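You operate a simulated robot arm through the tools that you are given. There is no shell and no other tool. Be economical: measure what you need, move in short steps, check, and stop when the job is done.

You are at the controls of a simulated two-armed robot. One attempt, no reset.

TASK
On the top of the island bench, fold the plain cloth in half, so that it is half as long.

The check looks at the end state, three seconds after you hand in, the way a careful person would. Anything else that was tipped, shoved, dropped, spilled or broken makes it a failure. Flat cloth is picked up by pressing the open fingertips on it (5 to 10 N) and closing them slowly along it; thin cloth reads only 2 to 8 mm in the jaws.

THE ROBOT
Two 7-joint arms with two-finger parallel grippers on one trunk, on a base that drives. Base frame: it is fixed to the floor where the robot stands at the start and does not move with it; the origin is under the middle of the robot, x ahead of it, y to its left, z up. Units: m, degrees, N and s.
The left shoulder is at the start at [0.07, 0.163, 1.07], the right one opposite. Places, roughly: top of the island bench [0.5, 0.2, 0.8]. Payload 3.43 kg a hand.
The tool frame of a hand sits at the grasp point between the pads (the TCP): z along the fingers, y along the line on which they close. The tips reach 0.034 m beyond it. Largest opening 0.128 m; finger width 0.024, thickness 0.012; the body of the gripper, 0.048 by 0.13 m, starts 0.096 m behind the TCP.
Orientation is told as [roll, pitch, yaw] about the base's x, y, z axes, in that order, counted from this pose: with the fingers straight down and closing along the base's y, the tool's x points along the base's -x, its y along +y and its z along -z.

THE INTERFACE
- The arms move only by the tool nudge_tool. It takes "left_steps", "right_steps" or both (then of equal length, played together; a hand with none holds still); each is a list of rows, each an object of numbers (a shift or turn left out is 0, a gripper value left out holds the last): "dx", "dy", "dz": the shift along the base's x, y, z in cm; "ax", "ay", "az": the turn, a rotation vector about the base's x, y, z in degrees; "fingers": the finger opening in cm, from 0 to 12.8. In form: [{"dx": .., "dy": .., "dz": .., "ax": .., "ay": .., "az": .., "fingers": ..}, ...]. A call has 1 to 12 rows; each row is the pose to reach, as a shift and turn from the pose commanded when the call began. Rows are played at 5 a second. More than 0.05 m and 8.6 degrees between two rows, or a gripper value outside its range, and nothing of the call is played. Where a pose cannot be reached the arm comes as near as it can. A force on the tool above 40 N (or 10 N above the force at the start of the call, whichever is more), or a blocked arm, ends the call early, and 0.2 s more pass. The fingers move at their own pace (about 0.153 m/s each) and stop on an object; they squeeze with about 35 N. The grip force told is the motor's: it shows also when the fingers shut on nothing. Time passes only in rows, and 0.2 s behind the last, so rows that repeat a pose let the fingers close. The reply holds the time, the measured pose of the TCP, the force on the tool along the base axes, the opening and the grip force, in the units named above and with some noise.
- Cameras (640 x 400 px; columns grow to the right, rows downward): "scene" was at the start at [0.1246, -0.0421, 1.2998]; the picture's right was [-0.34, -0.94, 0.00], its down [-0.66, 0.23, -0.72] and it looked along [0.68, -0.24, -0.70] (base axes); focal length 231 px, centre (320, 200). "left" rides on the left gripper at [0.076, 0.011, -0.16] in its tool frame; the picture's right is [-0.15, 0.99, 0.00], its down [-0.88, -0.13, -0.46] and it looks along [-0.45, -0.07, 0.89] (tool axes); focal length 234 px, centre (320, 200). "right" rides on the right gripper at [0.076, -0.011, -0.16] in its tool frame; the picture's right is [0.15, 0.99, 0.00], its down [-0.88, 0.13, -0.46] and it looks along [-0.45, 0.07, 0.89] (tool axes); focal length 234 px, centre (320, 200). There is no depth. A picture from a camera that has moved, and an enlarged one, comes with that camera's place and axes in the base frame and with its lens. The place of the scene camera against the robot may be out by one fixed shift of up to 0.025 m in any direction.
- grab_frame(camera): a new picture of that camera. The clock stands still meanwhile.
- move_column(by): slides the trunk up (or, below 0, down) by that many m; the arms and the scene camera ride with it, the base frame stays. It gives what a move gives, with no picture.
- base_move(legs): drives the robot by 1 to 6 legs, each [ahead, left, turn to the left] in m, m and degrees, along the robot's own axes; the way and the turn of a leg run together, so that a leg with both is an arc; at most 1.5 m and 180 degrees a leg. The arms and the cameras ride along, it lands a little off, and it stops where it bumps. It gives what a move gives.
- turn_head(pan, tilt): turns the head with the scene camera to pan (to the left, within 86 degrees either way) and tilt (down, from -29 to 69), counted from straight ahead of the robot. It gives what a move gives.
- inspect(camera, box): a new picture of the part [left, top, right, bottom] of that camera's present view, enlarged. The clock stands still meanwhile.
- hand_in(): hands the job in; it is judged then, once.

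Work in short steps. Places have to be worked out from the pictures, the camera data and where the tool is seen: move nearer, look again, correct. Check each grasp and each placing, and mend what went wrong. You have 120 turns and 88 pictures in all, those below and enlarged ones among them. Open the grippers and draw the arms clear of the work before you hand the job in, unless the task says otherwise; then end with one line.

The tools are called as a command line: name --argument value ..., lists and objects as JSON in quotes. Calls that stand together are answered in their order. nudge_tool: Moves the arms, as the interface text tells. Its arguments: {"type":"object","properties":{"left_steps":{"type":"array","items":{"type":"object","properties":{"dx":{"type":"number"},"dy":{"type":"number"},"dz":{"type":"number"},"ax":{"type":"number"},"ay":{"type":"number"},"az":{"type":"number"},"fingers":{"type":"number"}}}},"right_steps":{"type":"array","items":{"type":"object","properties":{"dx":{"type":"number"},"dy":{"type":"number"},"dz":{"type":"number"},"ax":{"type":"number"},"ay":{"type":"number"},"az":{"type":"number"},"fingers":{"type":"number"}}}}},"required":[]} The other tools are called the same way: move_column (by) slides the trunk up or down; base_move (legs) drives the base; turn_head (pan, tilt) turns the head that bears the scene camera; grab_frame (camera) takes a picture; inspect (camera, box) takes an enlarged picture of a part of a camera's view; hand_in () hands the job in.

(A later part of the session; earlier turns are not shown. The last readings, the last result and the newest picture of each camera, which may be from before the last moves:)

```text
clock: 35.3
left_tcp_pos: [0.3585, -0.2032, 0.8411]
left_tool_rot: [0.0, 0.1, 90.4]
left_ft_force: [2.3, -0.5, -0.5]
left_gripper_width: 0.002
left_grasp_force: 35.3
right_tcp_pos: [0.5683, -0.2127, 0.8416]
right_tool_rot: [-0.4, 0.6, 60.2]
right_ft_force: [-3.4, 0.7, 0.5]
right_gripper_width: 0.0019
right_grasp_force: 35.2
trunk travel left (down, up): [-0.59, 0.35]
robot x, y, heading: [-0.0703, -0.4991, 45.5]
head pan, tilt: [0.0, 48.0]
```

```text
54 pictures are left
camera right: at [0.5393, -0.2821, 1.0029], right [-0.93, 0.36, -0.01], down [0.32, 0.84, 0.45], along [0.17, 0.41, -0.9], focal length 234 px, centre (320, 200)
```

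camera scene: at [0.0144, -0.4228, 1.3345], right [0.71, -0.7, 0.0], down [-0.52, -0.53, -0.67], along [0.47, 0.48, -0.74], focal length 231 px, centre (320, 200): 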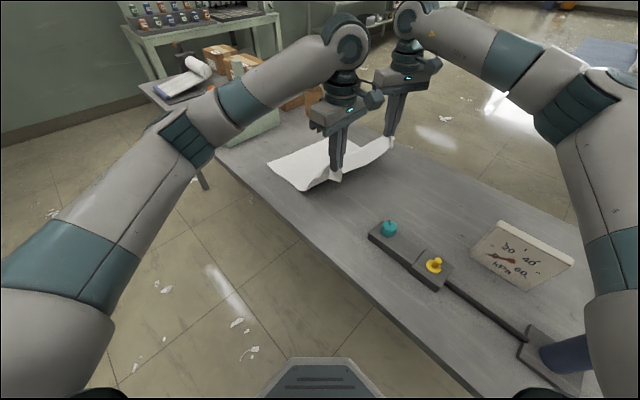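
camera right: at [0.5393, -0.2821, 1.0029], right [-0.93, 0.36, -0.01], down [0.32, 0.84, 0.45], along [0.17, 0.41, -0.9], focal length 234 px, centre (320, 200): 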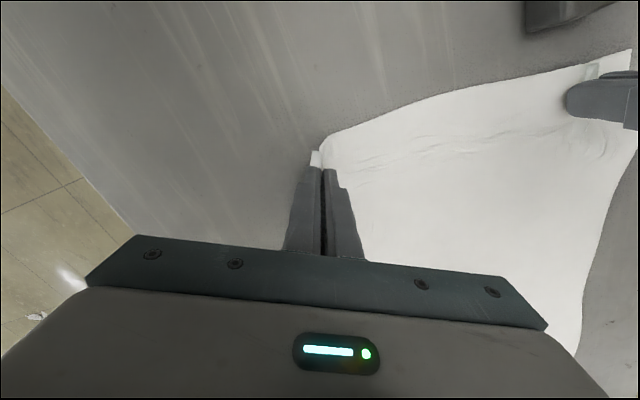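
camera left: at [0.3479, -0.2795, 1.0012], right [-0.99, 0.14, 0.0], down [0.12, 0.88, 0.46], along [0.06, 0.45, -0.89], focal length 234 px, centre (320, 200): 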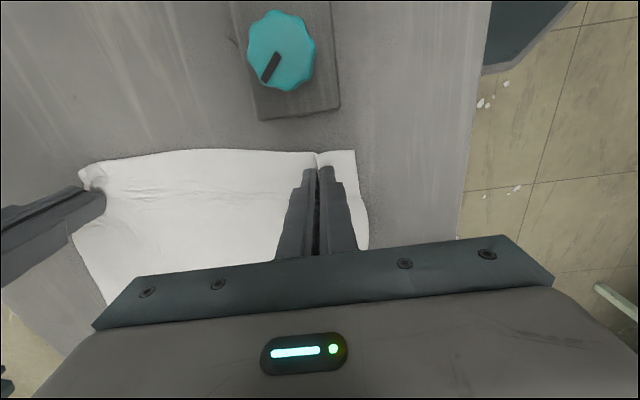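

The cloth is flat again with both grips still good. The fold centre should now be y≈-0.025, so I redo the fold with a taller, tauter arc, starting with the upswing.

nudge_tool --left_steps '[{"dz": 3, "dy": 0.4}, {"dz": 6, "dy": 1.2}, {"dz": 8.8, "dy": 2.7}, {"dz": 11.3, "dy": 4.3}, {"dz": 13.3, "dy": 6.5}, {"dz": 15, "dy": 9}, {"dz": 15, "dy": 9}]' --right_steps '[{"dz": 3, "dy": 0.4}, {"dz": 6, "dy": 1.2}, {"dz": 8.8, "dy": 2.7}, {"dz": 11.3, "dy": 4.3}, {"dz": 13.3, "dy": 6.5}, {"dz": 15, "dy": 9}, {"dz": 15, "dy": 9}]'

grab_frame --camera "right"

```text
clock: 36.9
left_tcp_pos: [0.3597, -0.1108, 0.9917]
left_tool_rot: [0.0, 0.1, 90.3]
left_ft_force: [2.1, -1.3, 0.5]
left_gripper_width: 0.0023
left_grasp_force: 35.3
right_tcp_pos: [0.5665, -0.124, 0.9923]
right_tool_rot: [-0.3, 0.6, 60.3]
right_ft_force: [-1.5, -1.1, -0.2]
right_gripper_width: 0.0022
right_grasp_force: 35.0
trunk travel left (down, up): [-0.59, 0.35]
robot x, y, heading: [-0.0705, -0.5012, 45.2]
head pan, tilt: [0.0, 48.0]
```

```text
53 pictures are left
camera right: at [0.5372, -0.1925, 1.1527], right [-0.93, 0.36, -0.01], down [0.32, 0.83, 0.45], along [0.17, 0.41, -0.9], focal length 234 px, centre (320, 200)
```

right: 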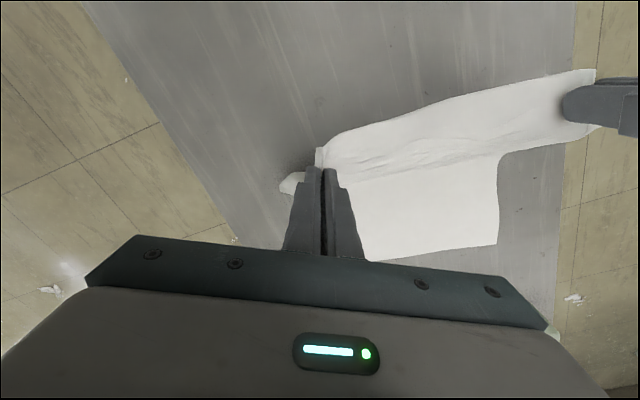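

The left edge is now at y≈0.165. I drive +0.18 m to carry the edge over at this height.

base_move --legs '[[0.124, 0.124, 0]]'

grab_frame --camera "left"

inspect --camera "scene" --box '[220, 80, 440, 240]'

```text
clock: 38.4
left_tcp_pos: [0.3528, 0.0658, 0.9907]
left_tool_rot: [0.0, 0.1, 90.3]
left_ft_force: [1.4, -0.5, 1.0]
left_gripper_width: 0.0021
left_grasp_force: 35.4
right_tcp_pos: [0.5603, 0.0545, 0.9916]
right_tool_rot: [-0.5, 0.6, 60.2]
right_ft_force: [-1.1, 0.6, 0.4]
right_gripper_width: 0.0018
right_grasp_force: 34.7
trunk travel left (down, up): [-0.59, 0.35]
robot x, y, heading: [-0.0806, -0.3202, 45.2]
head pan, tilt: [0.0, 48.0]
```

```text
52 pictures are left
camera left: at [0.3426, -0.0096, 1.1514], right [-0.99, 0.14, 0.0], down [0.13, 0.88, 0.46], along [0.06, 0.45, -0.89], focal length 234 px, centre (320, 200)
```

left: 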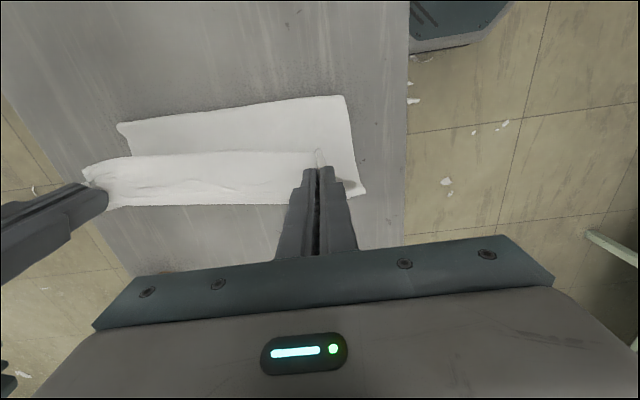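

```text
2.50 times, centred on (330, 160) of scene
camera zoom: at [0.0085, -0.2448, 1.3344], right [0.71, -0.7, 0.0], down [-0.52, -0.53, -0.67], along [0.47, 0.48, -0.74], focal length 577 px, centre (295, 300)
```

zoom: 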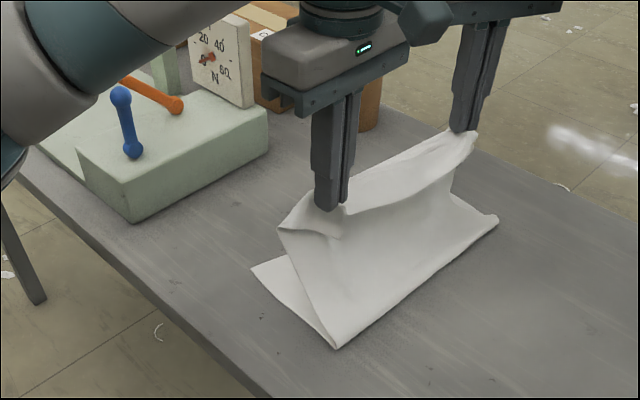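

The fold line is at y≈0.013, still too far left because the cloth is stiff and curls. I lower the hands towards -y so the fold rolls to -y, and will then draw the edge out to the left at low height.

nudge_tool --left_steps '[{"dz": -2.5, "dy": -1.5}, {"dz": -5, "dy": -3}, {"dz": -7.5, "dy": -4.5}, {"dz": -9.5, "dy": -6}, {"dz": -11.5, "dy": -7}, {"dz": -11.5, "dy": -7}]' --right_steps '[{"dz": -2.5, "dy": -1.5}, {"dz": -5, "dy": -3}, {"dz": -7.5, "dy": -4.5}, {"dz": -9.5, "dy": -6}, {"dz": -11.5, "dy": -7}, {"dz": -11.5, "dy": -7}]'

grab_frame --camera "left"

inspect --camera "scene" --box '[240, 100, 420, 230]'

```text
clock: 39.8
left_tcp_pos: [0.3541, -0.0024, 0.8779]
left_tool_rot: [0.0, 0.0, 90.4]
left_ft_force: [1.2, 0.4, 0.5]
left_gripper_width: 0.002
left_grasp_force: 35.4
right_tcp_pos: [0.5579, -0.0165, 0.8751]
right_tool_rot: [-0.5, 0.5, 60.2]
right_ft_force: [-0.4, -0.9, 0.1]
right_gripper_width: 0.0018
right_grasp_force: 35.1
trunk travel left (down, up): [-0.59, 0.35]
robot x, y, heading: [-0.0789, -0.3261, 45.2]
head pan, tilt: [0.0, 48.0]
```

```text
50 pictures are left
camera left: at [0.3427, -0.0784, 1.0368], right [-0.99, 0.14, 0.0], down [0.13, 0.88, 0.46], along [0.06, 0.45, -0.89], focal length 234 px, centre (320, 200)
```

left: 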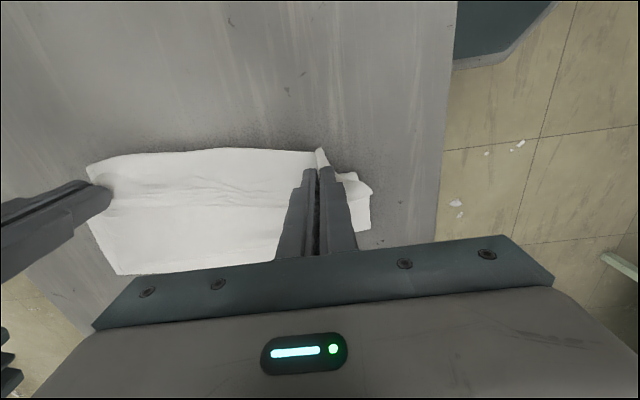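

```text
3.08 times, centred on (330, 165) of scene
camera zoom: at [0.0081, -0.2454, 1.3345], right [0.71, -0.7, 0.0], down [-0.52, -0.53, -0.67], along [0.47, 0.48, -0.74], focal length 710 px, centre (289, 308)
```

zoom: 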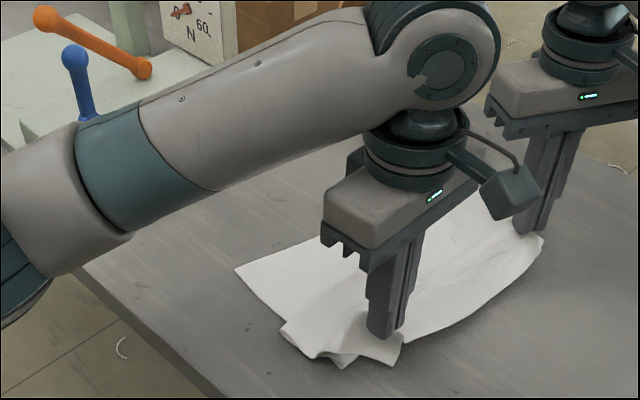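

The x-closing pinch makes the cloth leave the jaws towards +y, and that causes the curl. I'll lay it back flat and regrasp with the jaws closing along y, so the cloth hangs straight down from the tips.

nudge_tool --left_steps '[{"dz": 3, "dy": 0.5}, {"dz": 6, "dy": 1.5}, {"dz": 9, "dy": 2.5}]' --right_steps '[{"dz": 3, "dy": 0.5}, {"dz": 6, "dy": 1.5}, {"dz": 9, "dy": 2.5}]'

base_move --legs '[[-0.124, -0.124, 0]]'

nudge_tool --left_steps '[{"dz": -3, "dy": -2}, {"dz": -6, "dy": -4}, {"dz": -9, "dy": -5}, {"dz": -11, "dy": -6}, {"dz": -12.4, "dy": -6.2}, {"dz": -12.7, "dy": -6.5}]' --right_steps '[{"dz": -3, "dy": -2}, {"dz": -6, "dy": -4}, {"dz": -9, "dy": -5}, {"dz": -11, "dy": -6}, {"dz": -12.2, "dy": -6.2}, {"dz": -12.4, "dy": -6.5}]'

grab_frame --camera "left"

```text
clock: 40.6
left_tcp_pos: [0.3498, 0.0226, 0.968]
left_tool_rot: [-0.1, -0.1, 90.3]
left_ft_force: [2.3, -0.7, 0.0]
left_gripper_width: 0.002
left_grasp_force: 35.0
right_tcp_pos: [0.56, 0.0058, 0.9702]
right_tool_rot: [-0.6, 0.5, 60.3]
right_ft_force: [-3.2, 0.0, -0.2]
right_gripper_width: 0.0021
right_grasp_force: 35.4
trunk travel left (down, up): [-0.59, 0.35]
robot x, y, heading: [-0.077, -0.3207, 44.9]
head pan, tilt: [0.0, 48.0]
```

```text
clock: 42.1
left_tcp_pos: [0.345, -0.1514, 0.9667]
left_tool_rot: [0.0, 0.0, 90.5]
left_ft_force: [3.6, -0.6, 0.2]
left_gripper_width: 0.0022
left_grasp_force: 35.2
right_tcp_pos: [0.5539, -0.1662, 0.9682]
right_tool_rot: [-0.6, 0.4, 60.5]
right_ft_force: [-2.9, -0.2, -0.4]
right_gripper_width: 0.0019
right_grasp_force: 34.9
trunk travel left (down, up): [-0.59, 0.35]
robot x, y, heading: [-0.0845, -0.4992, 45.8]
head pan, tilt: [0.0, 48.0]
```

```text
clock: 43.5
left_tcp_pos: [0.3449, -0.2161, 0.84]
left_tool_rot: [0.1, 0.0, 90.6]
left_ft_force: [2.9, -1.1, 0.9]
left_gripper_width: 0.0026
left_grasp_force: 34.9
right_tcp_pos: [0.5531, -0.2295, 0.8451]
right_tool_rot: [-0.5, 0.5, 60.5]
right_ft_force: [-1.9, 0.9, -0.1]
right_gripper_width: 0.0021
right_grasp_force: 34.7
trunk travel left (down, up): [-0.59, 0.35]
robot x, y, heading: [-0.0813, -0.4968, 46.0]
head pan, tilt: [0.0, 48.0]
```

```text
48 pictures are left
camera left: at [0.334, -0.2914, 0.9991], right [-0.99, 0.14, 0.0], down [0.12, 0.88, 0.46], along [0.06, 0.45, -0.89], focal length 234 px, centre (320, 200)
```

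left: 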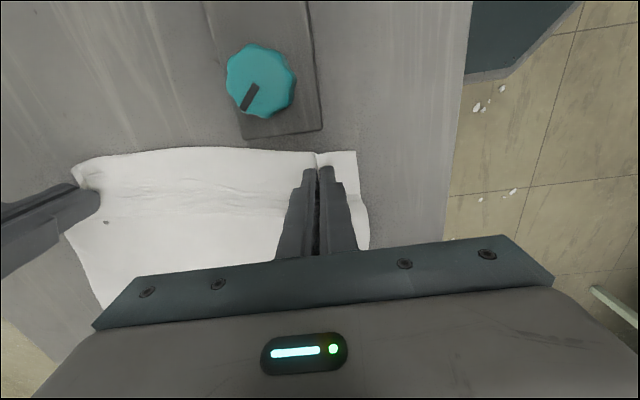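

It is flat again. I release, rise, and turn both hands to close along y.

nudge_tool --left_steps '[{"fingers": 3}, {"dz": 1, "fingers": 4}, {"dz": 4}, {"dz": 7, "az": -8}, {"dz": 9, "az": -16}, {"dz": 9, "az": -24}, {"dz": 9, "az": -32}, {"dz": 9, "az": -40}, {"dz": 9, "az": -48}, {"dz": 9, "az": -56}, {"dz": 9, "az": -64}, {"dz": 9, "az": -72}]' --right_steps '[{"fingers": 3}, {"dz": 1, "fingers": 4}, {"dz": 4}, {"dz": 7, "az": -6}, {"dz": 9, "az": -12}, {"dz": 9, "az": -18}, {"dz": 9, "az": -24}, {"dz": 9, "az": -30}, {"dz": 9, "az": -36}, {"dz": 9, "az": -42}, {"dz": 9, "az": -48}, {"dz": 9, "az": -54}]'

grab_frame --camera "left"

grab_frame --camera "right"

inspect --camera "scene" --box '[220, 100, 440, 260]'

```text
clock: 46.1
left_tcp_pos: [0.3447, -0.2147, 0.9299]
left_tool_rot: [0.1, 0.0, 18.5]
left_ft_force: [-0.1, 0.5, -0.1]
left_gripper_width: 0.0398
left_grasp_force: 0.2
right_tcp_pos: [0.5557, -0.2283, 0.9339]
right_tool_rot: [-0.5, 0.7, 6.4]
right_ft_force: [0.9, 0.2, -0.5]
right_gripper_width: 0.0401
right_grasp_force: 0.3
trunk travel left (down, up): [-0.59, 0.35]
robot x, y, heading: [-0.0877, -0.501, 45.6]
head pan, tilt: [0.0, 48.0]
```

```text
47 pictures are left
camera left: at [0.2687, -0.2294, 1.0901], right [-0.17, 0.98, 0.0], down [0.88, 0.16, 0.46], along [0.45, 0.08, -0.89], focal length 234 px, centre (320, 200)
```

left: 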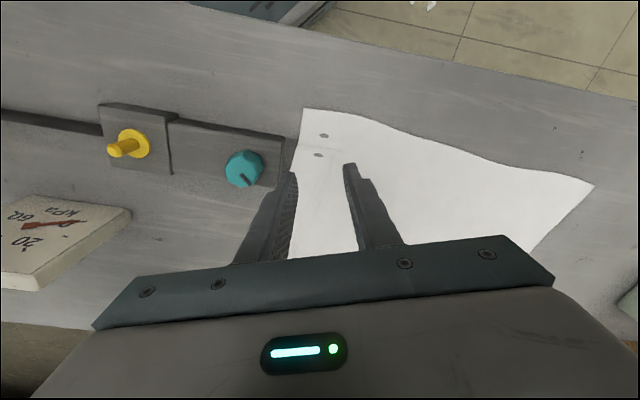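

```text
46 pictures are left
camera right: at [0.4805, -0.2466, 1.0944], right [-0.26, 0.97, -0.01], down [0.86, 0.23, 0.45], along [0.43, 0.11, -0.9], focal length 234 px, centre (320, 200)
```

right: 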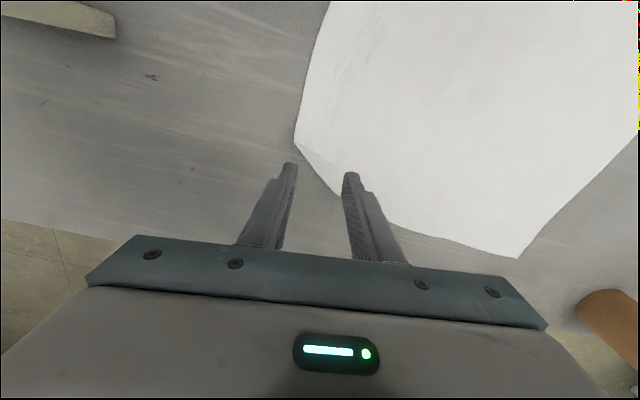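

```text
2.50 times, centred on (330, 180) of scene
camera zoom: at [0.0028, -0.4203, 1.3345], right [0.71, -0.7, 0.0], down [-0.52, -0.53, -0.67], along [0.47, 0.48, -0.74], focal length 577 px, centre (295, 250)
```

zoom: 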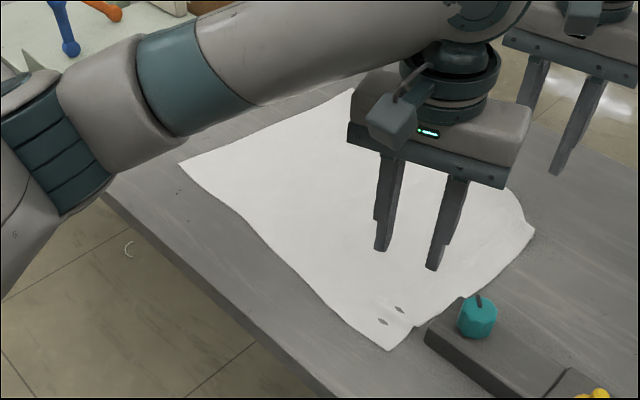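

The far-right corner looks tucked or truncated, so I move the right hand back a little and look closely.

nudge_tool --right_steps '[{"dx": -2, "dy": -1, "dz": 3}, {"dx": -4, "dy": -2, "dz": 5}]'

inspect --camera "right" --box '[240, 40, 560, 240]'

```text
clock: 46.7
left_tcp_pos: [0.3434, -0.2164, 0.9303]
left_tool_rot: [-0.1, -0.1, 18.6]
left_ft_force: [0.2, -0.6, 0.0]
left_gripper_width: 0.04
left_grasp_force: 0.0
right_tcp_pos: [0.5136, -0.2521, 0.9839]
right_tool_rot: [-0.4, 0.5, 6.5]
right_ft_force: [-0.9, 0.9, 0.5]
right_gripper_width: 0.0401
right_grasp_force: 0.0
trunk travel left (down, up): [-0.59, 0.35]
robot x, y, heading: [-0.0842, -0.502, 45.5]
head pan, tilt: [0.0, 48.0]
```

```text
2.00 times, centred on (400, 140) of right
camera zoom: at [0.4398, -0.2689, 1.1447], right [-0.26, 0.97, -0.01], down [0.86, 0.23, 0.45], along [0.43, 0.11, -0.89], focal length 468 px, centre (160, 320)
```

zoom: 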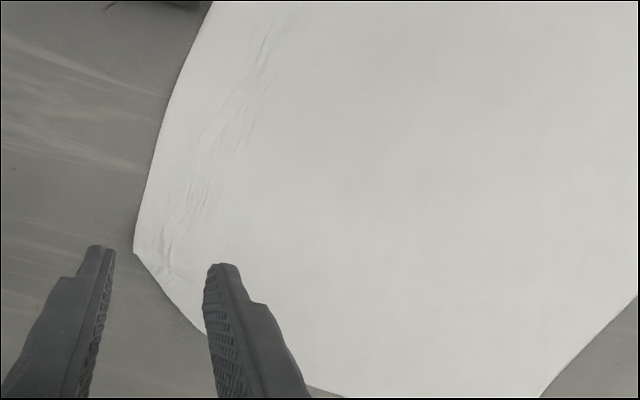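

The far-right corner tip is tucked under: the edge is cut diagonally from (0.555,-0.261) to (0.606,-0.19). Once lifted it should hang free. I regrasp with y-closing jaws at the edge, left at (0.325,-0.217) and right at (0.545,-0.238).

nudge_tool --left_steps '[{"dx": -1, "az": -4, "fingers": 3.6}, {"dx": -1.8, "dz": -2, "az": -8}, {"dx": -1.8, "dz": -4.5, "az": -8}, {"dx": -1.8, "dz": -7, "az": -8}, {"dx": -1.8, "dz": -8.5, "az": -8}]' --right_steps '[{"dx": 1.5, "dy": 0.7, "dz": -2, "ax": 0.4, "ay": -0.5, "fingers": 3.6}, {"dx": 3.1, "dy": 1.4, "dz": -5.5, "ax": 0.4, "ay": -0.5}, {"dx": 3.1, "dy": 1.4, "dz": -9, "ax": 0.4, "ay": -0.5}, {"dx": 3.1, "dy": 1.4, "dz": -12, "ax": 0.4, "ay": -0.5}, {"dx": 3.1, "dy": 1.4, "dz": -13.7, "ax": 0.4, "ay": -0.5}]'

grab_frame --camera "left"

grab_frame --camera "right"

```text
clock: 47.9
left_tcp_pos: [0.3267, -0.215, 0.8456]
left_tool_rot: [0.0, -0.1, 10.6]
left_ft_force: [0.1, 0.1, 0.1]
left_gripper_width: 0.036
left_grasp_force: 0.0
right_tcp_pos: [0.5474, -0.2348, 0.8475]
right_tool_rot: [-0.2, 0.0, 6.6]
right_ft_force: [0.1, 0.4, 0.0]
right_gripper_width: 0.0361
right_grasp_force: 0.1
trunk travel left (down, up): [-0.59, 0.35]
robot x, y, heading: [-0.0853, -0.4992, 45.4]
head pan, tilt: [0.0, 48.0]
```

```text
43 pictures are left
camera left: at [0.2505, -0.2179, 1.0051], right [-0.04, 1.0, 0.0], down [0.89, 0.03, 0.46], along [0.46, 0.02, -0.89], focal length 234 px, centre (320, 200)
```

left: 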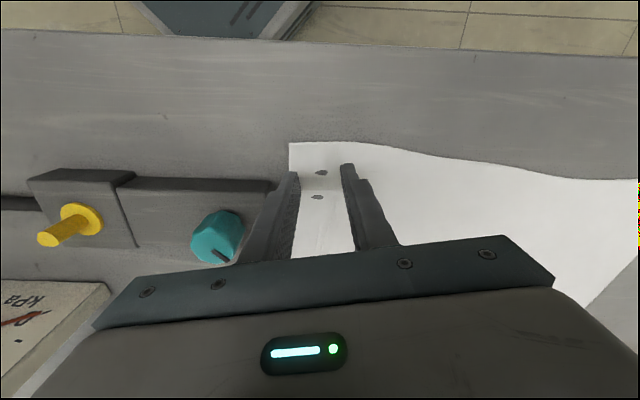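

```text
42 pictures are left
camera right: at [0.4716, -0.2537, 1.0073], right [-0.26, 0.97, 0.0], down [0.86, 0.23, 0.46], along [0.44, 0.11, -0.89], focal length 234 px, centre (320, 200)
```

right: 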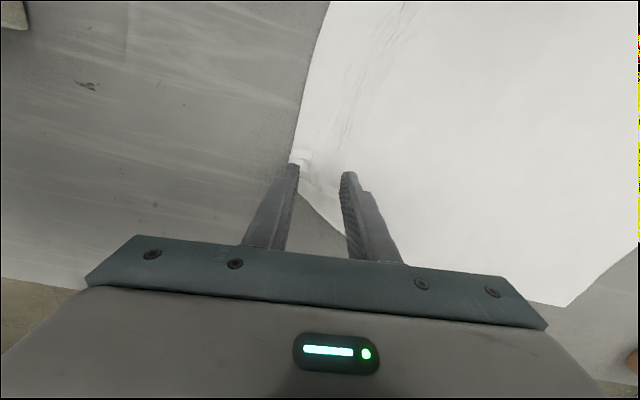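

Both are well positioned. The right goes 1 cm in from the cut corner, then both press down.

nudge_tool --left_steps '[{"dy": 0.2}, {"dy": 0.2, "dz": -0.5}, {"dy": 0.2, "dz": -0.8}, {"dy": 0.2, "dz": -1.0}]' --right_steps '[{"dx": -1, "dy": 0.3}, {"dx": -1.2, "dy": 0.3, "dz": -0.6}, {"dx": -1.2, "dy": 0.3, "dz": -0.9}, {"dx": -1.2, "dy": 0.3, "dz": -1.2}]'

```text
clock: 48.9
left_tcp_pos: [0.3267, -0.2128, 0.8354]
left_tool_rot: [-0.1, 0.0, 10.7]
left_ft_force: [-0.1, 0.5, 3.3]
left_gripper_width: 0.0362
left_grasp_force: 0.0
right_tcp_pos: [0.533, -0.2333, 0.8373]
right_tool_rot: [-0.1, -0.1, 6.5]
right_ft_force: [0.8, 0.3, 11.7]
right_gripper_width: 0.0356
right_grasp_force: 0.0
trunk travel left (down, up): [-0.59, 0.35]
robot x, y, heading: [-0.0829, -0.4961, 45.5]
head pan, tilt: [0.0, 48.0]
```

Contact: left 3 N, right 12 N. I press the left 1 mm more and close both slowly.

nudge_tool --left_steps '[{"dz": -0.12}, {"dz": -0.12, "fingers": 3.3}, {"dz": -0.12, "fingers": 3.0}, {"dz": -0.12, "fingers": 2.6}, {"dz": -0.12, "fingers": 2.2}, {"dz": -0.12, "fingers": 1.8}, {"dz": -0.12, "fingers": 1.4}, {"dz": -0.12, "fingers": 1.0}, {"dz": -0.12, "fingers": 0.6}, {"dz": -0.12, "fingers": 0.2}, {"dz": -0.12, "fingers": 0}, {"dz": -0.1, "fingers": 0}]' --right_steps '[{"dz": 0.03}, {"dz": 0.03, "fingers": 3.3}, {"dz": 0.03, "fingers": 3.0}, {"dz": 0.03, "fingers": 2.6}, {"dz": 0.03, "fingers": 2.2}, {"dz": 0.03, "fingers": 1.8}, {"dz": 0.03, "fingers": 1.4}, {"dz": 0.03, "fingers": 1.0}, {"dz": 0.03, "fingers": 0.6}, {"dz": 0.03, "fingers": 0.2}, {"dz": 0.03, "fingers": 0}, {"dz": 0.03, "fingers": 0}]'

grab_frame --camera "left"

grab_frame --camera "right"

```text
clock: 51.5
left_tcp_pos: [0.3265, -0.2142, 0.8362]
left_tool_rot: [0.1, -0.2, 10.5]
left_ft_force: [-0.9, 2.5, 25.4]
left_gripper_width: 0.0021
left_grasp_force: 34.7
right_tcp_pos: [0.5321, -0.2336, 0.837]
right_tool_rot: [0.0, -0.1, 6.5]
right_ft_force: [-0.7, -1.9, 12.6]
right_gripper_width: 0.0
right_grasp_force: 33.2
trunk travel left (down, up): [-0.59, 0.35]
robot x, y, heading: [-0.0847, -0.4981, 45.4]
head pan, tilt: [0.0, 48.0]
```

```text
41 pictures are left
camera left: at [0.2488, -0.2172, 0.9953], right [-0.04, 1.0, 0.0], down [0.89, 0.03, 0.46], along [0.46, 0.02, -0.89], focal length 234 px, centre (320, 200)
```

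left: 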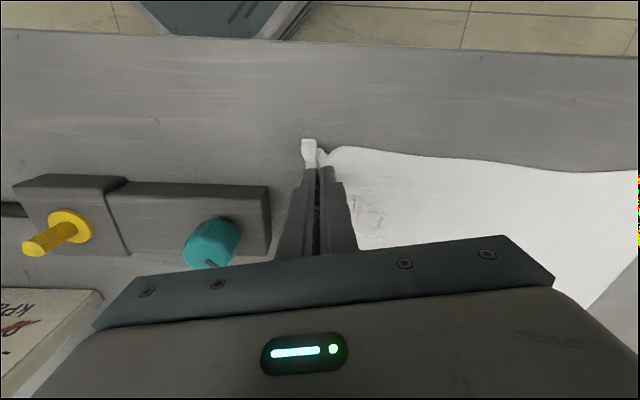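

```text
40 pictures are left
camera right: at [0.456, -0.2535, 0.9966], right [-0.26, 0.97, 0.0], down [0.86, 0.23, 0.46], along [0.44, 0.12, -0.89], focal length 234 px, centre (320, 200)
```

right: 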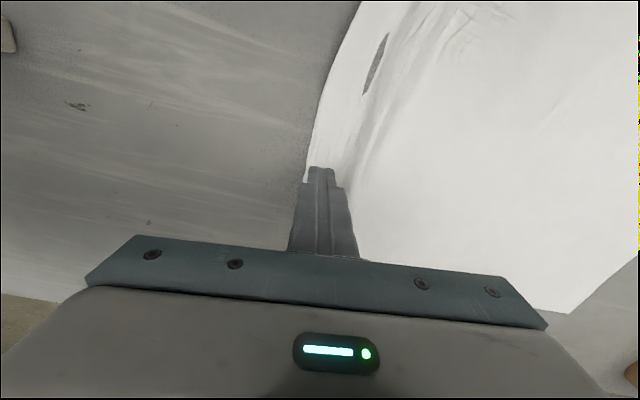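

The left is gripped right at the edge, but the right slipped. I retry it 0.8 cm further in.

nudge_tool --left_steps '[{"dz": 0.25}, {"dz": 0.25}, {"dz": 0.25}, {"dz": 0.25}, {"dz": 0.25}, {"dz": 0.25}]' --right_steps '[{"dz": 0.7}, {"dz": 0.9, "dy": 0.8, "fingers": 3.8}, {"dz": 0.9, "dy": 0.8, "fingers": 3.8}, {"dz": 0.3, "dy": 0.8}, {"dz": 0.1, "dy": 0.8}, {"dz": 0, "dy": 0.8}]'

```text
clock: 52.9
left_tcp_pos: [0.3269, -0.212, 0.8359]
left_tool_rot: [0.0, -0.1, 10.6]
left_ft_force: [-1.0, 0.1, 3.5]
left_gripper_width: 0.002
left_grasp_force: 35.4
right_tcp_pos: [0.5333, -0.2253, 0.8362]
right_tool_rot: [-0.1, -0.1, 6.5]
right_ft_force: [1.1, 0.0, 6.3]
right_gripper_width: 0.0381
right_grasp_force: 0.4
trunk travel left (down, up): [-0.59, 0.35]
robot x, y, heading: [-0.0874, -0.4988, 45.8]
head pan, tilt: [0.0, 48.0]
```

Right presses at 6 N. I add about 1 mm and close slowly.

nudge_tool --right_steps '[{"dz": -0.1}, {"dz": -0.1, "fingers": 3.5}, {"dz": -0.1, "fingers": 3.2}, {"dz": -0.1, "fingers": 2.8}, {"dz": -0.1, "fingers": 2.4}, {"dz": -0.1, "fingers": 2.0}, {"dz": -0.1, "fingers": 1.6}, {"dz": -0.1, "fingers": 1.2}, {"dz": -0.1, "fingers": 0.8}, {"dz": -0.1, "fingers": 0.4}, {"dz": -0.1, "fingers": 0}, {"dz": -0.05, "fingers": 0}]'

grab_frame --camera "right"

```text
clock: 55.5
left_tcp_pos: [0.3264, -0.213, 0.8368]
left_tool_rot: [0.0, 0.0, 10.6]
left_ft_force: [2.8, 0.2, 0.5]
left_gripper_width: 0.0018
left_grasp_force: 35.1
right_tcp_pos: [0.5329, -0.2264, 0.8365]
right_tool_rot: [-0.1, -0.1, 6.5]
right_ft_force: [-4.1, 2.2, 13.7]
right_gripper_width: 0.0027
right_grasp_force: 34.6
trunk travel left (down, up): [-0.59, 0.35]
robot x, y, heading: [-0.0884, -0.4993, 45.7]
head pan, tilt: [0.0, 48.0]
```

```text
39 pictures are left
camera right: at [0.4567, -0.2452, 0.9962], right [-0.26, 0.97, 0.0], down [0.86, 0.23, 0.46], along [0.44, 0.12, -0.89], focal length 234 px, centre (320, 200)
```

right: 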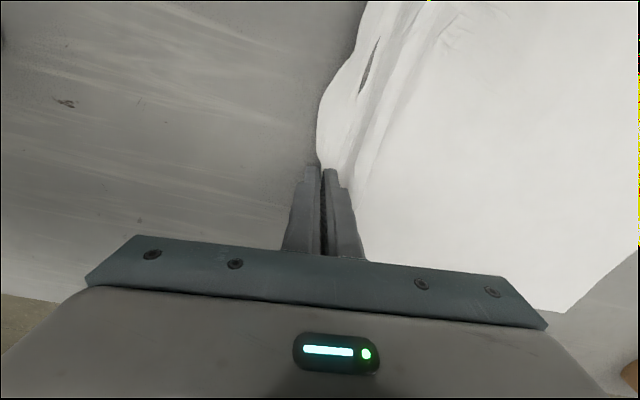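

Gripped (2.7 mm) right at the edge. I lift along the arc and look at the tucked corner.

nudge_tool --left_steps '[{"dz": 3, "dy": 0.4}, {"dz": 6, "dy": 1.2}, {"dz": 8.8, "dy": 2.7}, {"dz": 11.3, "dy": 4.3}, {"dz": 13.3, "dy": 6.5}, {"dz": 15.3, "dy": 9}, {"dz": 15.3, "dy": 9}]' --right_steps '[{"dz": 3, "dy": 0.4}, {"dz": 6, "dy": 1.2}, {"dz": 8.8, "dy": 2.7}, {"dz": 11.3, "dy": 4.3}, {"dz": 13.3, "dy": 6.5}, {"dz": 15.3, "dy": 9}, {"dz": 15.3, "dy": 9}]'

grab_frame --camera "right"

inspect --camera "scene" --box '[220, 60, 440, 220]'

```text
clock: 57.1
left_tcp_pos: [0.3267, -0.1258, 0.9865]
left_tool_rot: [0.0, 0.1, 10.6]
left_ft_force: [0.8, -0.3, 0.0]
left_gripper_width: 0.0022
left_grasp_force: 35.2
right_tcp_pos: [0.5325, -0.134, 0.9873]
right_tool_rot: [-0.1, 0.2, 6.5]
right_ft_force: [0.1, -0.5, -0.4]
right_gripper_width: 0.0025
right_grasp_force: 34.5
trunk travel left (down, up): [-0.59, 0.35]
robot x, y, heading: [-0.0855, -0.4987, 45.8]
head pan, tilt: [0.0, 48.0]
```

```text
38 pictures are left
camera right: at [0.4579, -0.1525, 1.147], right [-0.26, 0.97, 0.0], down [0.86, 0.23, 0.45], along [0.44, 0.12, -0.89], focal length 234 px, centre (320, 200)
```

right: 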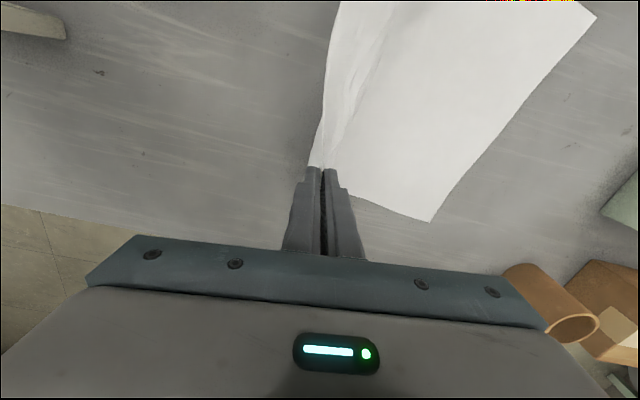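

```text
2.50 times, centred on (330, 140) of scene
camera zoom: at [0.0038, -0.4213, 1.3345], right [0.71, -0.7, 0.0], down [-0.52, -0.53, -0.67], along [0.47, 0.48, -0.74], focal length 577 px, centre (295, 350)
```

zoom: 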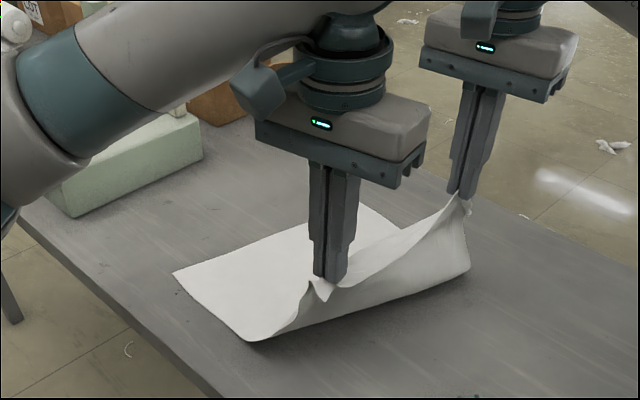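

The far corner hangs free from the right hand. I set the left hand's part down and release it. The right stays aloft so I can then land the hanging corner outward.

nudge_tool --left_steps '[{"dz": -3, "dy": -2.5}, {"dz": -6, "dy": -4.5}, {"dz": -9, "dy": -6.5}, {"dz": -11, "dy": -7.5}, {"dz": -13, "dy": -8.5}, {"dz": -15, "dy": -9}, {"dz": -15, "dy": -9, "fingers": 2.5}, {"dz": -13, "dy": -9, "fingers": 3.5}, {"dz": -10, "dy": -9}, {"dz": -7, "dy": -8}, {"dz": -4, "dy": -6}]' --right_steps '[{"dz": -0.5, "dy": -2}, {"dz": -1, "dy": -4}, {"dz": -2, "dy": -6}, {"dz": -3, "dy": -8}, {"dz": -4, "dy": -9.5}, {"dz": -5, "dy": -10}, {"dz": -5, "dy": -10}, {"dz": -5, "dy": -10}, {"dz": -5, "dy": -10}, {"dz": -5, "dy": -10}, {"dz": -5, "dy": -10}]'

inspect --camera "scene" --box '[240, 60, 460, 220]'

grab_frame --camera "left"

```text
clock: 59.5
left_tcp_pos: [0.3255, -0.1855, 0.9473]
left_tool_rot: [0.0, -0.1, 10.6]
left_ft_force: [0.1, -0.6, 0.9]
left_gripper_width: 0.0348
left_grasp_force: 0.1
right_tcp_pos: [0.5322, -0.2368, 0.9395]
right_tool_rot: [-0.2, 0.1, 6.5]
right_ft_force: [-0.9, 0.1, 0.4]
right_gripper_width: 0.0023
right_grasp_force: 34.8
trunk travel left (down, up): [-0.59, 0.35]
robot x, y, heading: [-0.0845, -0.5014, 45.7]
head pan, tilt: [0.0, 48.0]
```

```text
2.50 times, centred on (350, 140) of scene
camera zoom: at [0.0023, -0.42, 1.3344], right [0.71, -0.7, 0.0], down [-0.52, -0.53, -0.67], along [0.47, 0.48, -0.74], focal length 577 px, centre (245, 350)
```

zoom: 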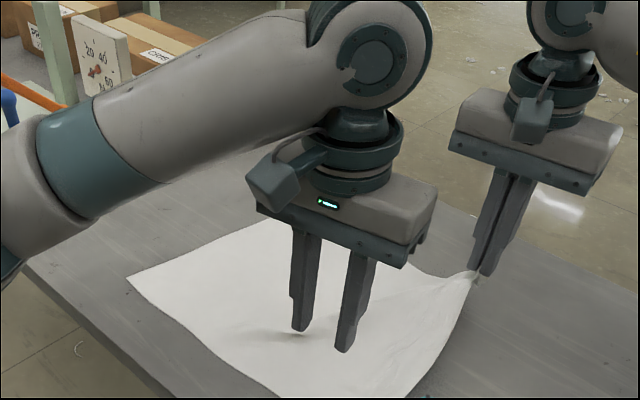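

```text
35 pictures are left
camera left: at [0.2484, -0.1879, 1.1076], right [-0.04, 1.0, 0.0], down [0.89, 0.03, 0.46], along [0.46, 0.02, -0.89], focal length 234 px, centre (320, 200)
```

left: 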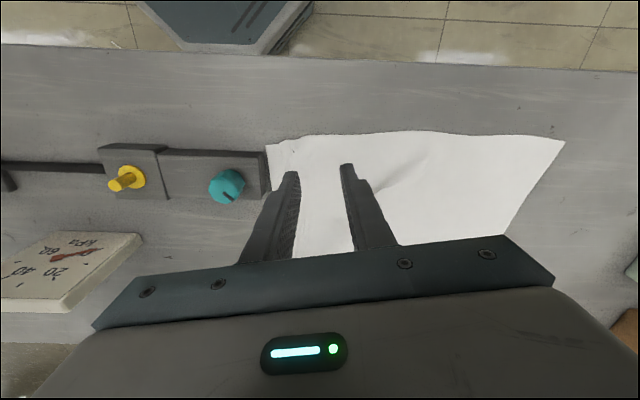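

I look from the right wrist camera to see the hanging corner.

grab_frame --camera "right"

```text
34 pictures are left
camera right: at [0.4564, -0.2552, 1.1003], right [-0.26, 0.97, 0.0], down [0.86, 0.23, 0.46], along [0.44, 0.11, -0.89], focal length 234 px, centre (320, 200)
```

right: 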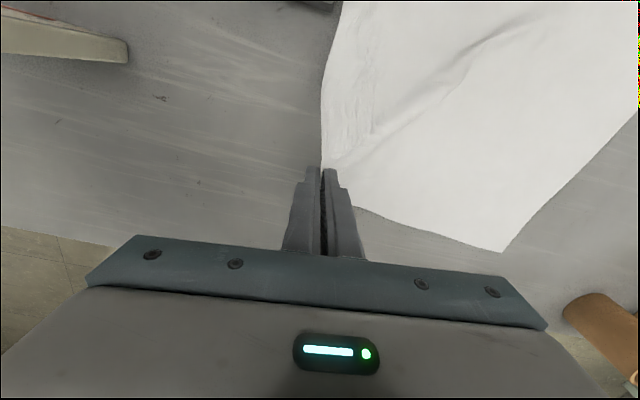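

Now the outward-then-inward landing with the right hand, then release and retreat to look.

nudge_tool --right_steps '[{"dx": 2, "dy": -1.5, "dz": 0}, {"dx": 4, "dy": -3, "dz": -1}, {"dx": 4.5, "dy": -3.5, "dz": -3}, {"dx": 3.5, "dy": -2.5, "dz": -5.5}, {"dx": 2, "dy": -1.5, "dz": -8}, {"dx": 1, "dy": -0.5, "dz": -10}, {"dx": 1, "dy": -0.5, "dz": -10, "fingers": 2}, {"dx": 0.5, "dy": -0.5, "dz": -9, "fingers": 3.6}, {"dx": 0, "dy": -0.5, "dz": -6}, {"dx": -3, "dy": -0.5, "dz": -3}, {"dx": -6, "dy": -0.5, "dz": 0}]'

grab_frame --camera "right"

```text
clock: 61.9
left_tcp_pos: [0.3229, -0.1841, 0.9477]
left_tool_rot: [0.1, 0.0, 10.7]
left_ft_force: [0.4, -1.2, -0.2]
left_gripper_width: 0.035
left_grasp_force: 0.0
right_tcp_pos: [0.472, -0.242, 0.9364]
right_tool_rot: [-0.2, 0.1, 6.4]
right_ft_force: [-0.4, 0.0, 0.0]
right_gripper_width: 0.036
right_grasp_force: 0.1
trunk travel left (down, up): [-0.59, 0.35]
robot x, y, heading: [-0.0835, -0.4983, 45.6]
head pan, tilt: [0.0, 48.0]
```

```text
33 pictures are left
camera right: at [0.3965, -0.2604, 1.0967], right [-0.26, 0.97, 0.0], down [0.86, 0.23, 0.46], along [0.44, 0.11, -0.89], focal length 234 px, centre (320, 200)
```

right: 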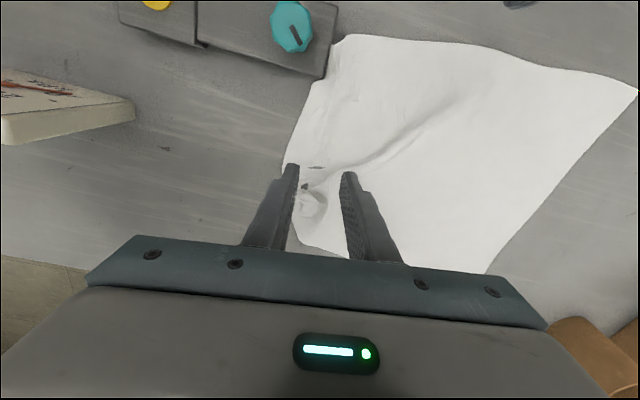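

The corner is out, but the cloth is skewed and near the switch box. Better plan: take the left edge with y-closing grips, pull it straight in +y so it flattens and clears the box, then fold that edge over to the right. I drive +0.18 m and look.

base_move --legs '[[0.124, 0.124, 0]]'

nudge_tool --left_steps '[{"dy": 4}, {"dy": 8}, {"dy": 11}]' --right_steps '[{"dx": 3, "dy": 3}, {"dx": 6, "dy": 6}, {"dx": 9, "dy": 9}]'

grab_frame --camera "left"

grab_frame --camera "right"

```text
clock: 63.4
left_tcp_pos: [0.3238, -0.0098, 0.9464]
left_tool_rot: [0.0, 0.0, 10.6]
left_ft_force: [-0.4, 0.1, -0.3]
left_gripper_width: 0.0351
left_grasp_force: 0.1
right_tcp_pos: [0.4717, -0.066, 0.9361]
right_tool_rot: [-0.2, 0.1, 6.6]
right_ft_force: [0.4, 0.6, 0.0]
right_gripper_width: 0.0356
right_grasp_force: 0.1
trunk travel left (down, up): [-0.59, 0.35]
robot x, y, heading: [-0.0851, -0.3252, 45.7]
head pan, tilt: [0.0, 48.0]
```

```text
clock: 64.2
left_tcp_pos: [0.3228, 0.1017, 0.944]
left_tool_rot: [-0.1, -0.1, 10.6]
left_ft_force: [-0.2, -0.2, -0.7]
left_gripper_width: 0.0346
left_grasp_force: 0.0
right_tcp_pos: [0.562, 0.0216, 0.9353]
right_tool_rot: [-0.2, 0.0, 6.4]
right_ft_force: [1.9, 0.4, -0.3]
right_gripper_width: 0.0362
right_grasp_force: 0.0
trunk travel left (down, up): [-0.59, 0.35]
robot x, y, heading: [-0.0859, -0.3239, 45.5]
head pan, tilt: [0.0, 48.0]
```

```text
32 pictures are left
camera left: at [0.2463, 0.0996, 1.1044], right [-0.04, 1.0, 0.0], down [0.89, 0.03, 0.46], along [0.46, 0.02, -0.89], focal length 234 px, centre (320, 200)
```

left: 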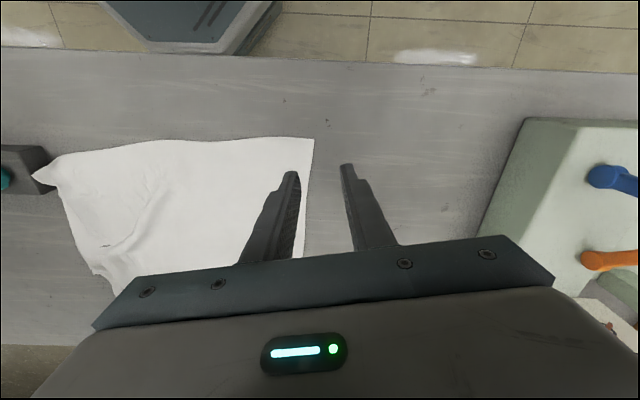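

```text
31 pictures are left
camera right: at [0.4878, 0.0031, 1.0963], right [-0.26, 0.97, 0.0], down [0.86, 0.23, 0.45], along [0.44, 0.11, -0.89], focal length 234 px, centre (320, 200)
```

right: 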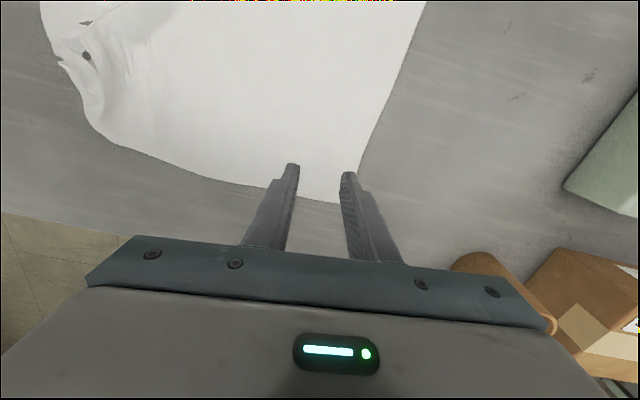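

The left edge runs (0.313,0.095)→(0.628,0.075), and the whole cloth has been dragged right. I place y-closing jaws at both left corners.

nudge_tool --left_steps '[{"dx": 1.5, "dy": -2, "dz": -2, "fingers": 3.6}, {"dx": 2.2, "dy": -3.1, "dz": -4.5}, {"dx": 2.2, "dy": -3.1, "dz": -7}, {"dx": 2.2, "dy": -3.1, "dz": -9.5}]' --right_steps '[{"dx": 2, "dy": 2, "dz": -2, "fingers": 3.6}, {"dx": 3.3, "dy": 3.2, "dz": -4.5}, {"dx": 3.3, "dy": 3.2, "dz": -7}, {"dx": 3.3, "dy": 3.2, "dz": -9}]'

grab_frame --camera "left"

grab_frame --camera "right"

```text
clock: 65.2
left_tcp_pos: [0.346, 0.0706, 0.8535]
left_tool_rot: [0.0, 0.0, 10.6]
left_ft_force: [0.5, -0.3, 0.7]
left_gripper_width: 0.036
left_grasp_force: 0.1
right_tcp_pos: [0.5945, 0.055, 0.8445]
right_tool_rot: [-0.2, 0.1, 6.5]
right_ft_force: [-1.2, -0.1, -0.2]
right_gripper_width: 0.036
right_grasp_force: 0.1
trunk travel left (down, up): [-0.59, 0.35]
robot x, y, heading: [-0.0874, -0.3227, 45.6]
head pan, tilt: [0.0, 48.0]
```

```text
30 pictures are left
camera left: at [0.2692, 0.0675, 1.0127], right [-0.04, 1.0, 0.0], down [0.89, 0.03, 0.46], along [0.45, 0.02, -0.89], focal length 234 px, centre (320, 200)
```

left: 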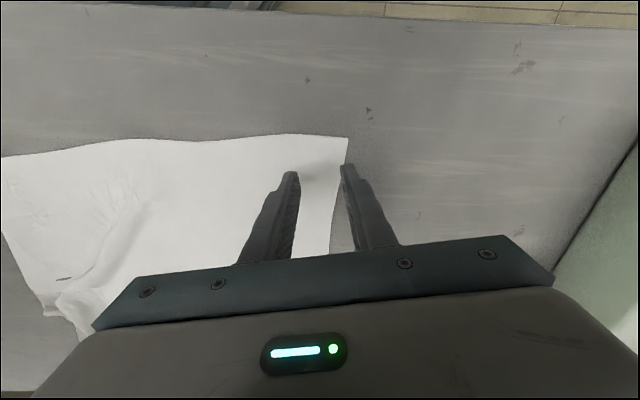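

```text
29 pictures are left
camera right: at [0.5199, 0.036, 1.0041], right [-0.26, 0.97, 0.0], down [0.86, 0.23, 0.45], along [0.44, 0.11, -0.89], focal length 234 px, centre (320, 200)
```

right: 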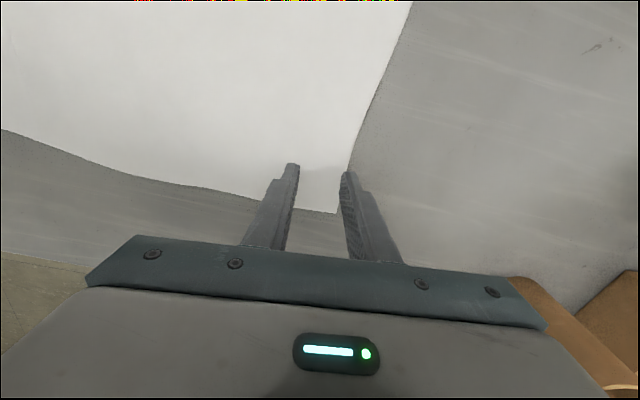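

Jaws straddle the edge. I shift both 0.8 cm inward and press.

nudge_tool --left_steps '[{"dy": -0.8}, {"dy": -0.8, "dz": -1}, {"dy": -0.8, "dz": -1.6}, {"dy": -0.8, "dz": -1.9}]' --right_steps '[{"dx": -0.6, "dy": -0.8}, {"dx": -0.6, "dy": -0.8, "dz": -0.5}, {"dx": -0.6, "dy": -0.8, "dz": -0.8}, {"dx": -0.6, "dy": -0.8, "dz": -1.0}]'

```text
clock: 66.2
left_tcp_pos: [0.3461, 0.0622, 0.8358]
left_tool_rot: [0.0, -0.3, 10.6]
left_ft_force: [1.3, 1.8, 10.7]
left_gripper_width: 0.0365
left_grasp_force: 0.4
right_tcp_pos: [0.5881, 0.0472, 0.8365]
right_tool_rot: [-0.2, 0.0, 6.4]
right_ft_force: [-0.6, -0.8, 0.0]
right_gripper_width: 0.036
right_grasp_force: 0.1
trunk travel left (down, up): [-0.59, 0.35]
robot x, y, heading: [-0.0862, -0.324, 45.6]
head pan, tilt: [0.0, 48.0]
```

nudge_tool --right_steps '[{"dz": -0.2}, {"dz": -0.3}]'

```text
clock: 66.8
left_tcp_pos: [0.3444, 0.0616, 0.8357]
left_tool_rot: [0.0, 0.0, 10.5]
left_ft_force: [2.1, 1.8, 10.1]
left_gripper_width: 0.0364
left_grasp_force: 0.0
right_tcp_pos: [0.5875, 0.0472, 0.8347]
right_tool_rot: [0.1, -0.1, 6.5]
right_ft_force: [0.5, -1.3, 9.5]
right_gripper_width: 0.0349
right_grasp_force: 0.1
trunk travel left (down, up): [-0.59, 0.35]
robot x, y, heading: [-0.0895, -0.3231, 45.9]
head pan, tilt: [0.0, 48.0]
```

Both now press at about 10 N, so I close slowly.

nudge_tool --left_steps '[{"fingers": 3.4}, {"fingers": 3.1}, {"fingers": 2.8}, {"fingers": 2.4}, {"fingers": 2.0}, {"fingers": 1.6}, {"fingers": 1.2}, {"fingers": 0.8}, {"fingers": 0.4}, {"fingers": 0}, {"fingers": 0}, {"dz": 0.1, "fingers": 0}]' --right_steps '[{"fingers": 3.4}, {"fingers": 3.1}, {"fingers": 2.8}, {"fingers": 2.4}, {"fingers": 2.0}, {"fingers": 1.6}, {"fingers": 1.2}, {"fingers": 0.8}, {"fingers": 0.4}, {"fingers": 0}, {"fingers": 0}, {"dz": 0.1, "fingers": 0}]'

```text
clock: 69.4
left_tcp_pos: [0.3436, 0.0605, 0.837]
left_tool_rot: [0.0, -0.1, 10.5]
left_ft_force: [1.2, -1.3, 4.4]
left_gripper_width: 0.0021
left_grasp_force: 34.6
right_tcp_pos: [0.5868, 0.0476, 0.8354]
right_tool_rot: [0.0, -0.1, 6.6]
right_ft_force: [-2.4, 3.6, 18.9]
right_gripper_width: 0.0021
right_grasp_force: 35.4
trunk travel left (down, up): [-0.59, 0.35]
robot x, y, heading: [-0.0848, -0.3219, 46.0]
head pan, tilt: [0.0, 48.0]
```

Both gripped. I lift 5 mm and pull the cloth +y by driving the base 0.13 m.

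nudge_tool --left_steps '[{"dz": 0.4}, {"dz": 0.5}]' --right_steps '[{"dz": 0.4}, {"dz": 0.6, "dy": 0.6}]'

base_move --legs '[[0.093, 0.093, 0]]'

grab_frame --camera "left"

grab_frame --camera "right"

```text
clock: 70.0
left_tcp_pos: [0.3462, 0.0605, 0.8392]
left_tool_rot: [0.1, 0.0, 10.6]
left_ft_force: [1.7, 0.4, 0.0]
left_gripper_width: 0.0023
left_grasp_force: 35.3
right_tcp_pos: [0.5873, 0.0524, 0.8388]
right_tool_rot: [-0.3, 0.1, 6.5]
right_ft_force: [-1.1, 0.7, 1.2]
right_gripper_width: 0.0019
right_grasp_force: 35.2
trunk travel left (down, up): [-0.59, 0.35]
robot x, y, heading: [-0.089, -0.3213, 45.7]
head pan, tilt: [0.0, 48.0]
```

```text
clock: 71.3
left_tcp_pos: [0.3447, 0.1918, 0.84]
left_tool_rot: [0.1, 0.0, 10.4]
left_ft_force: [0.3, 0.5, 0.7]
left_gripper_width: 0.0022
left_grasp_force: 35.0
right_tcp_pos: [0.5857, 0.1848, 0.8407]
right_tool_rot: [-0.1, 0.0, 6.3]
right_ft_force: [-1.7, 0.7, 0.8]
right_gripper_width: 0.002
right_grasp_force: 34.9
trunk travel left (down, up): [-0.59, 0.35]
robot x, y, heading: [-0.0913, -0.1856, 45.4]
head pan, tilt: [0.0, 48.0]
```

```text
28 pictures are left
camera left: at [0.2675, 0.1897, 0.9996], right [-0.04, 1.0, 0.0], down [0.89, 0.03, 0.46], along [0.46, 0.02, -0.89], focal length 234 px, centre (320, 200)
```

left: 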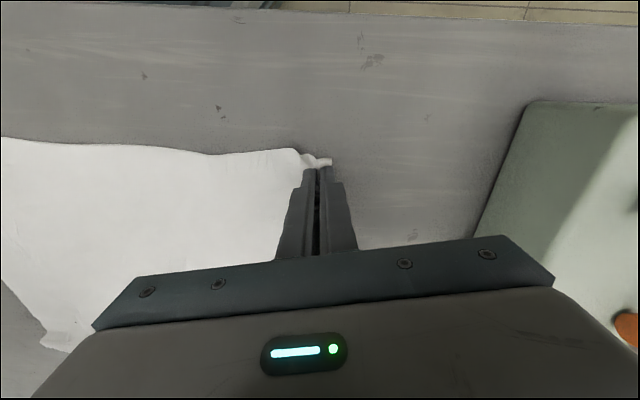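

```text
27 pictures are left
camera right: at [0.5104, 0.166, 1.0009], right [-0.25, 0.97, 0.0], down [0.86, 0.23, 0.45], along [0.44, 0.11, -0.89], focal length 234 px, centre (320, 200)
```

right: 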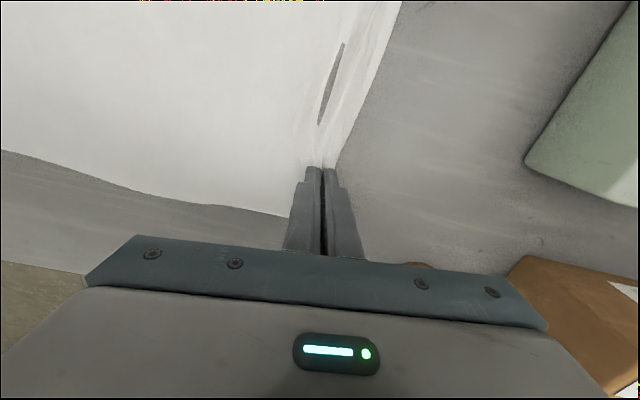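

I check the whole cloth with the scene camera.

grab_frame --camera "scene"

```text
26 pictures are left
camera scene: at [-0.0018, -0.1117, 1.3344], right [0.71, -0.7, 0.0], down [-0.52, -0.53, -0.67], along [0.47, 0.48, -0.74], focal length 231 px, centre (320, 200)
```

scene: 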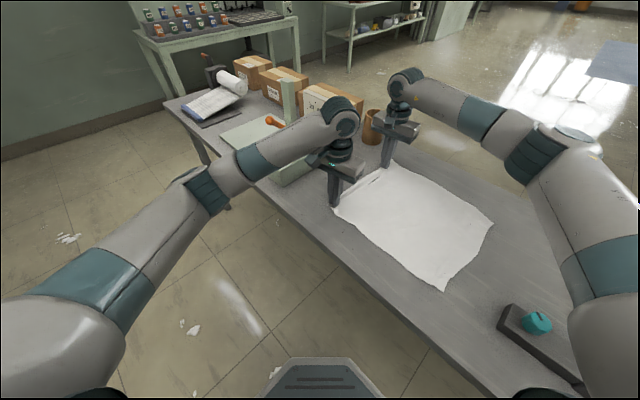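

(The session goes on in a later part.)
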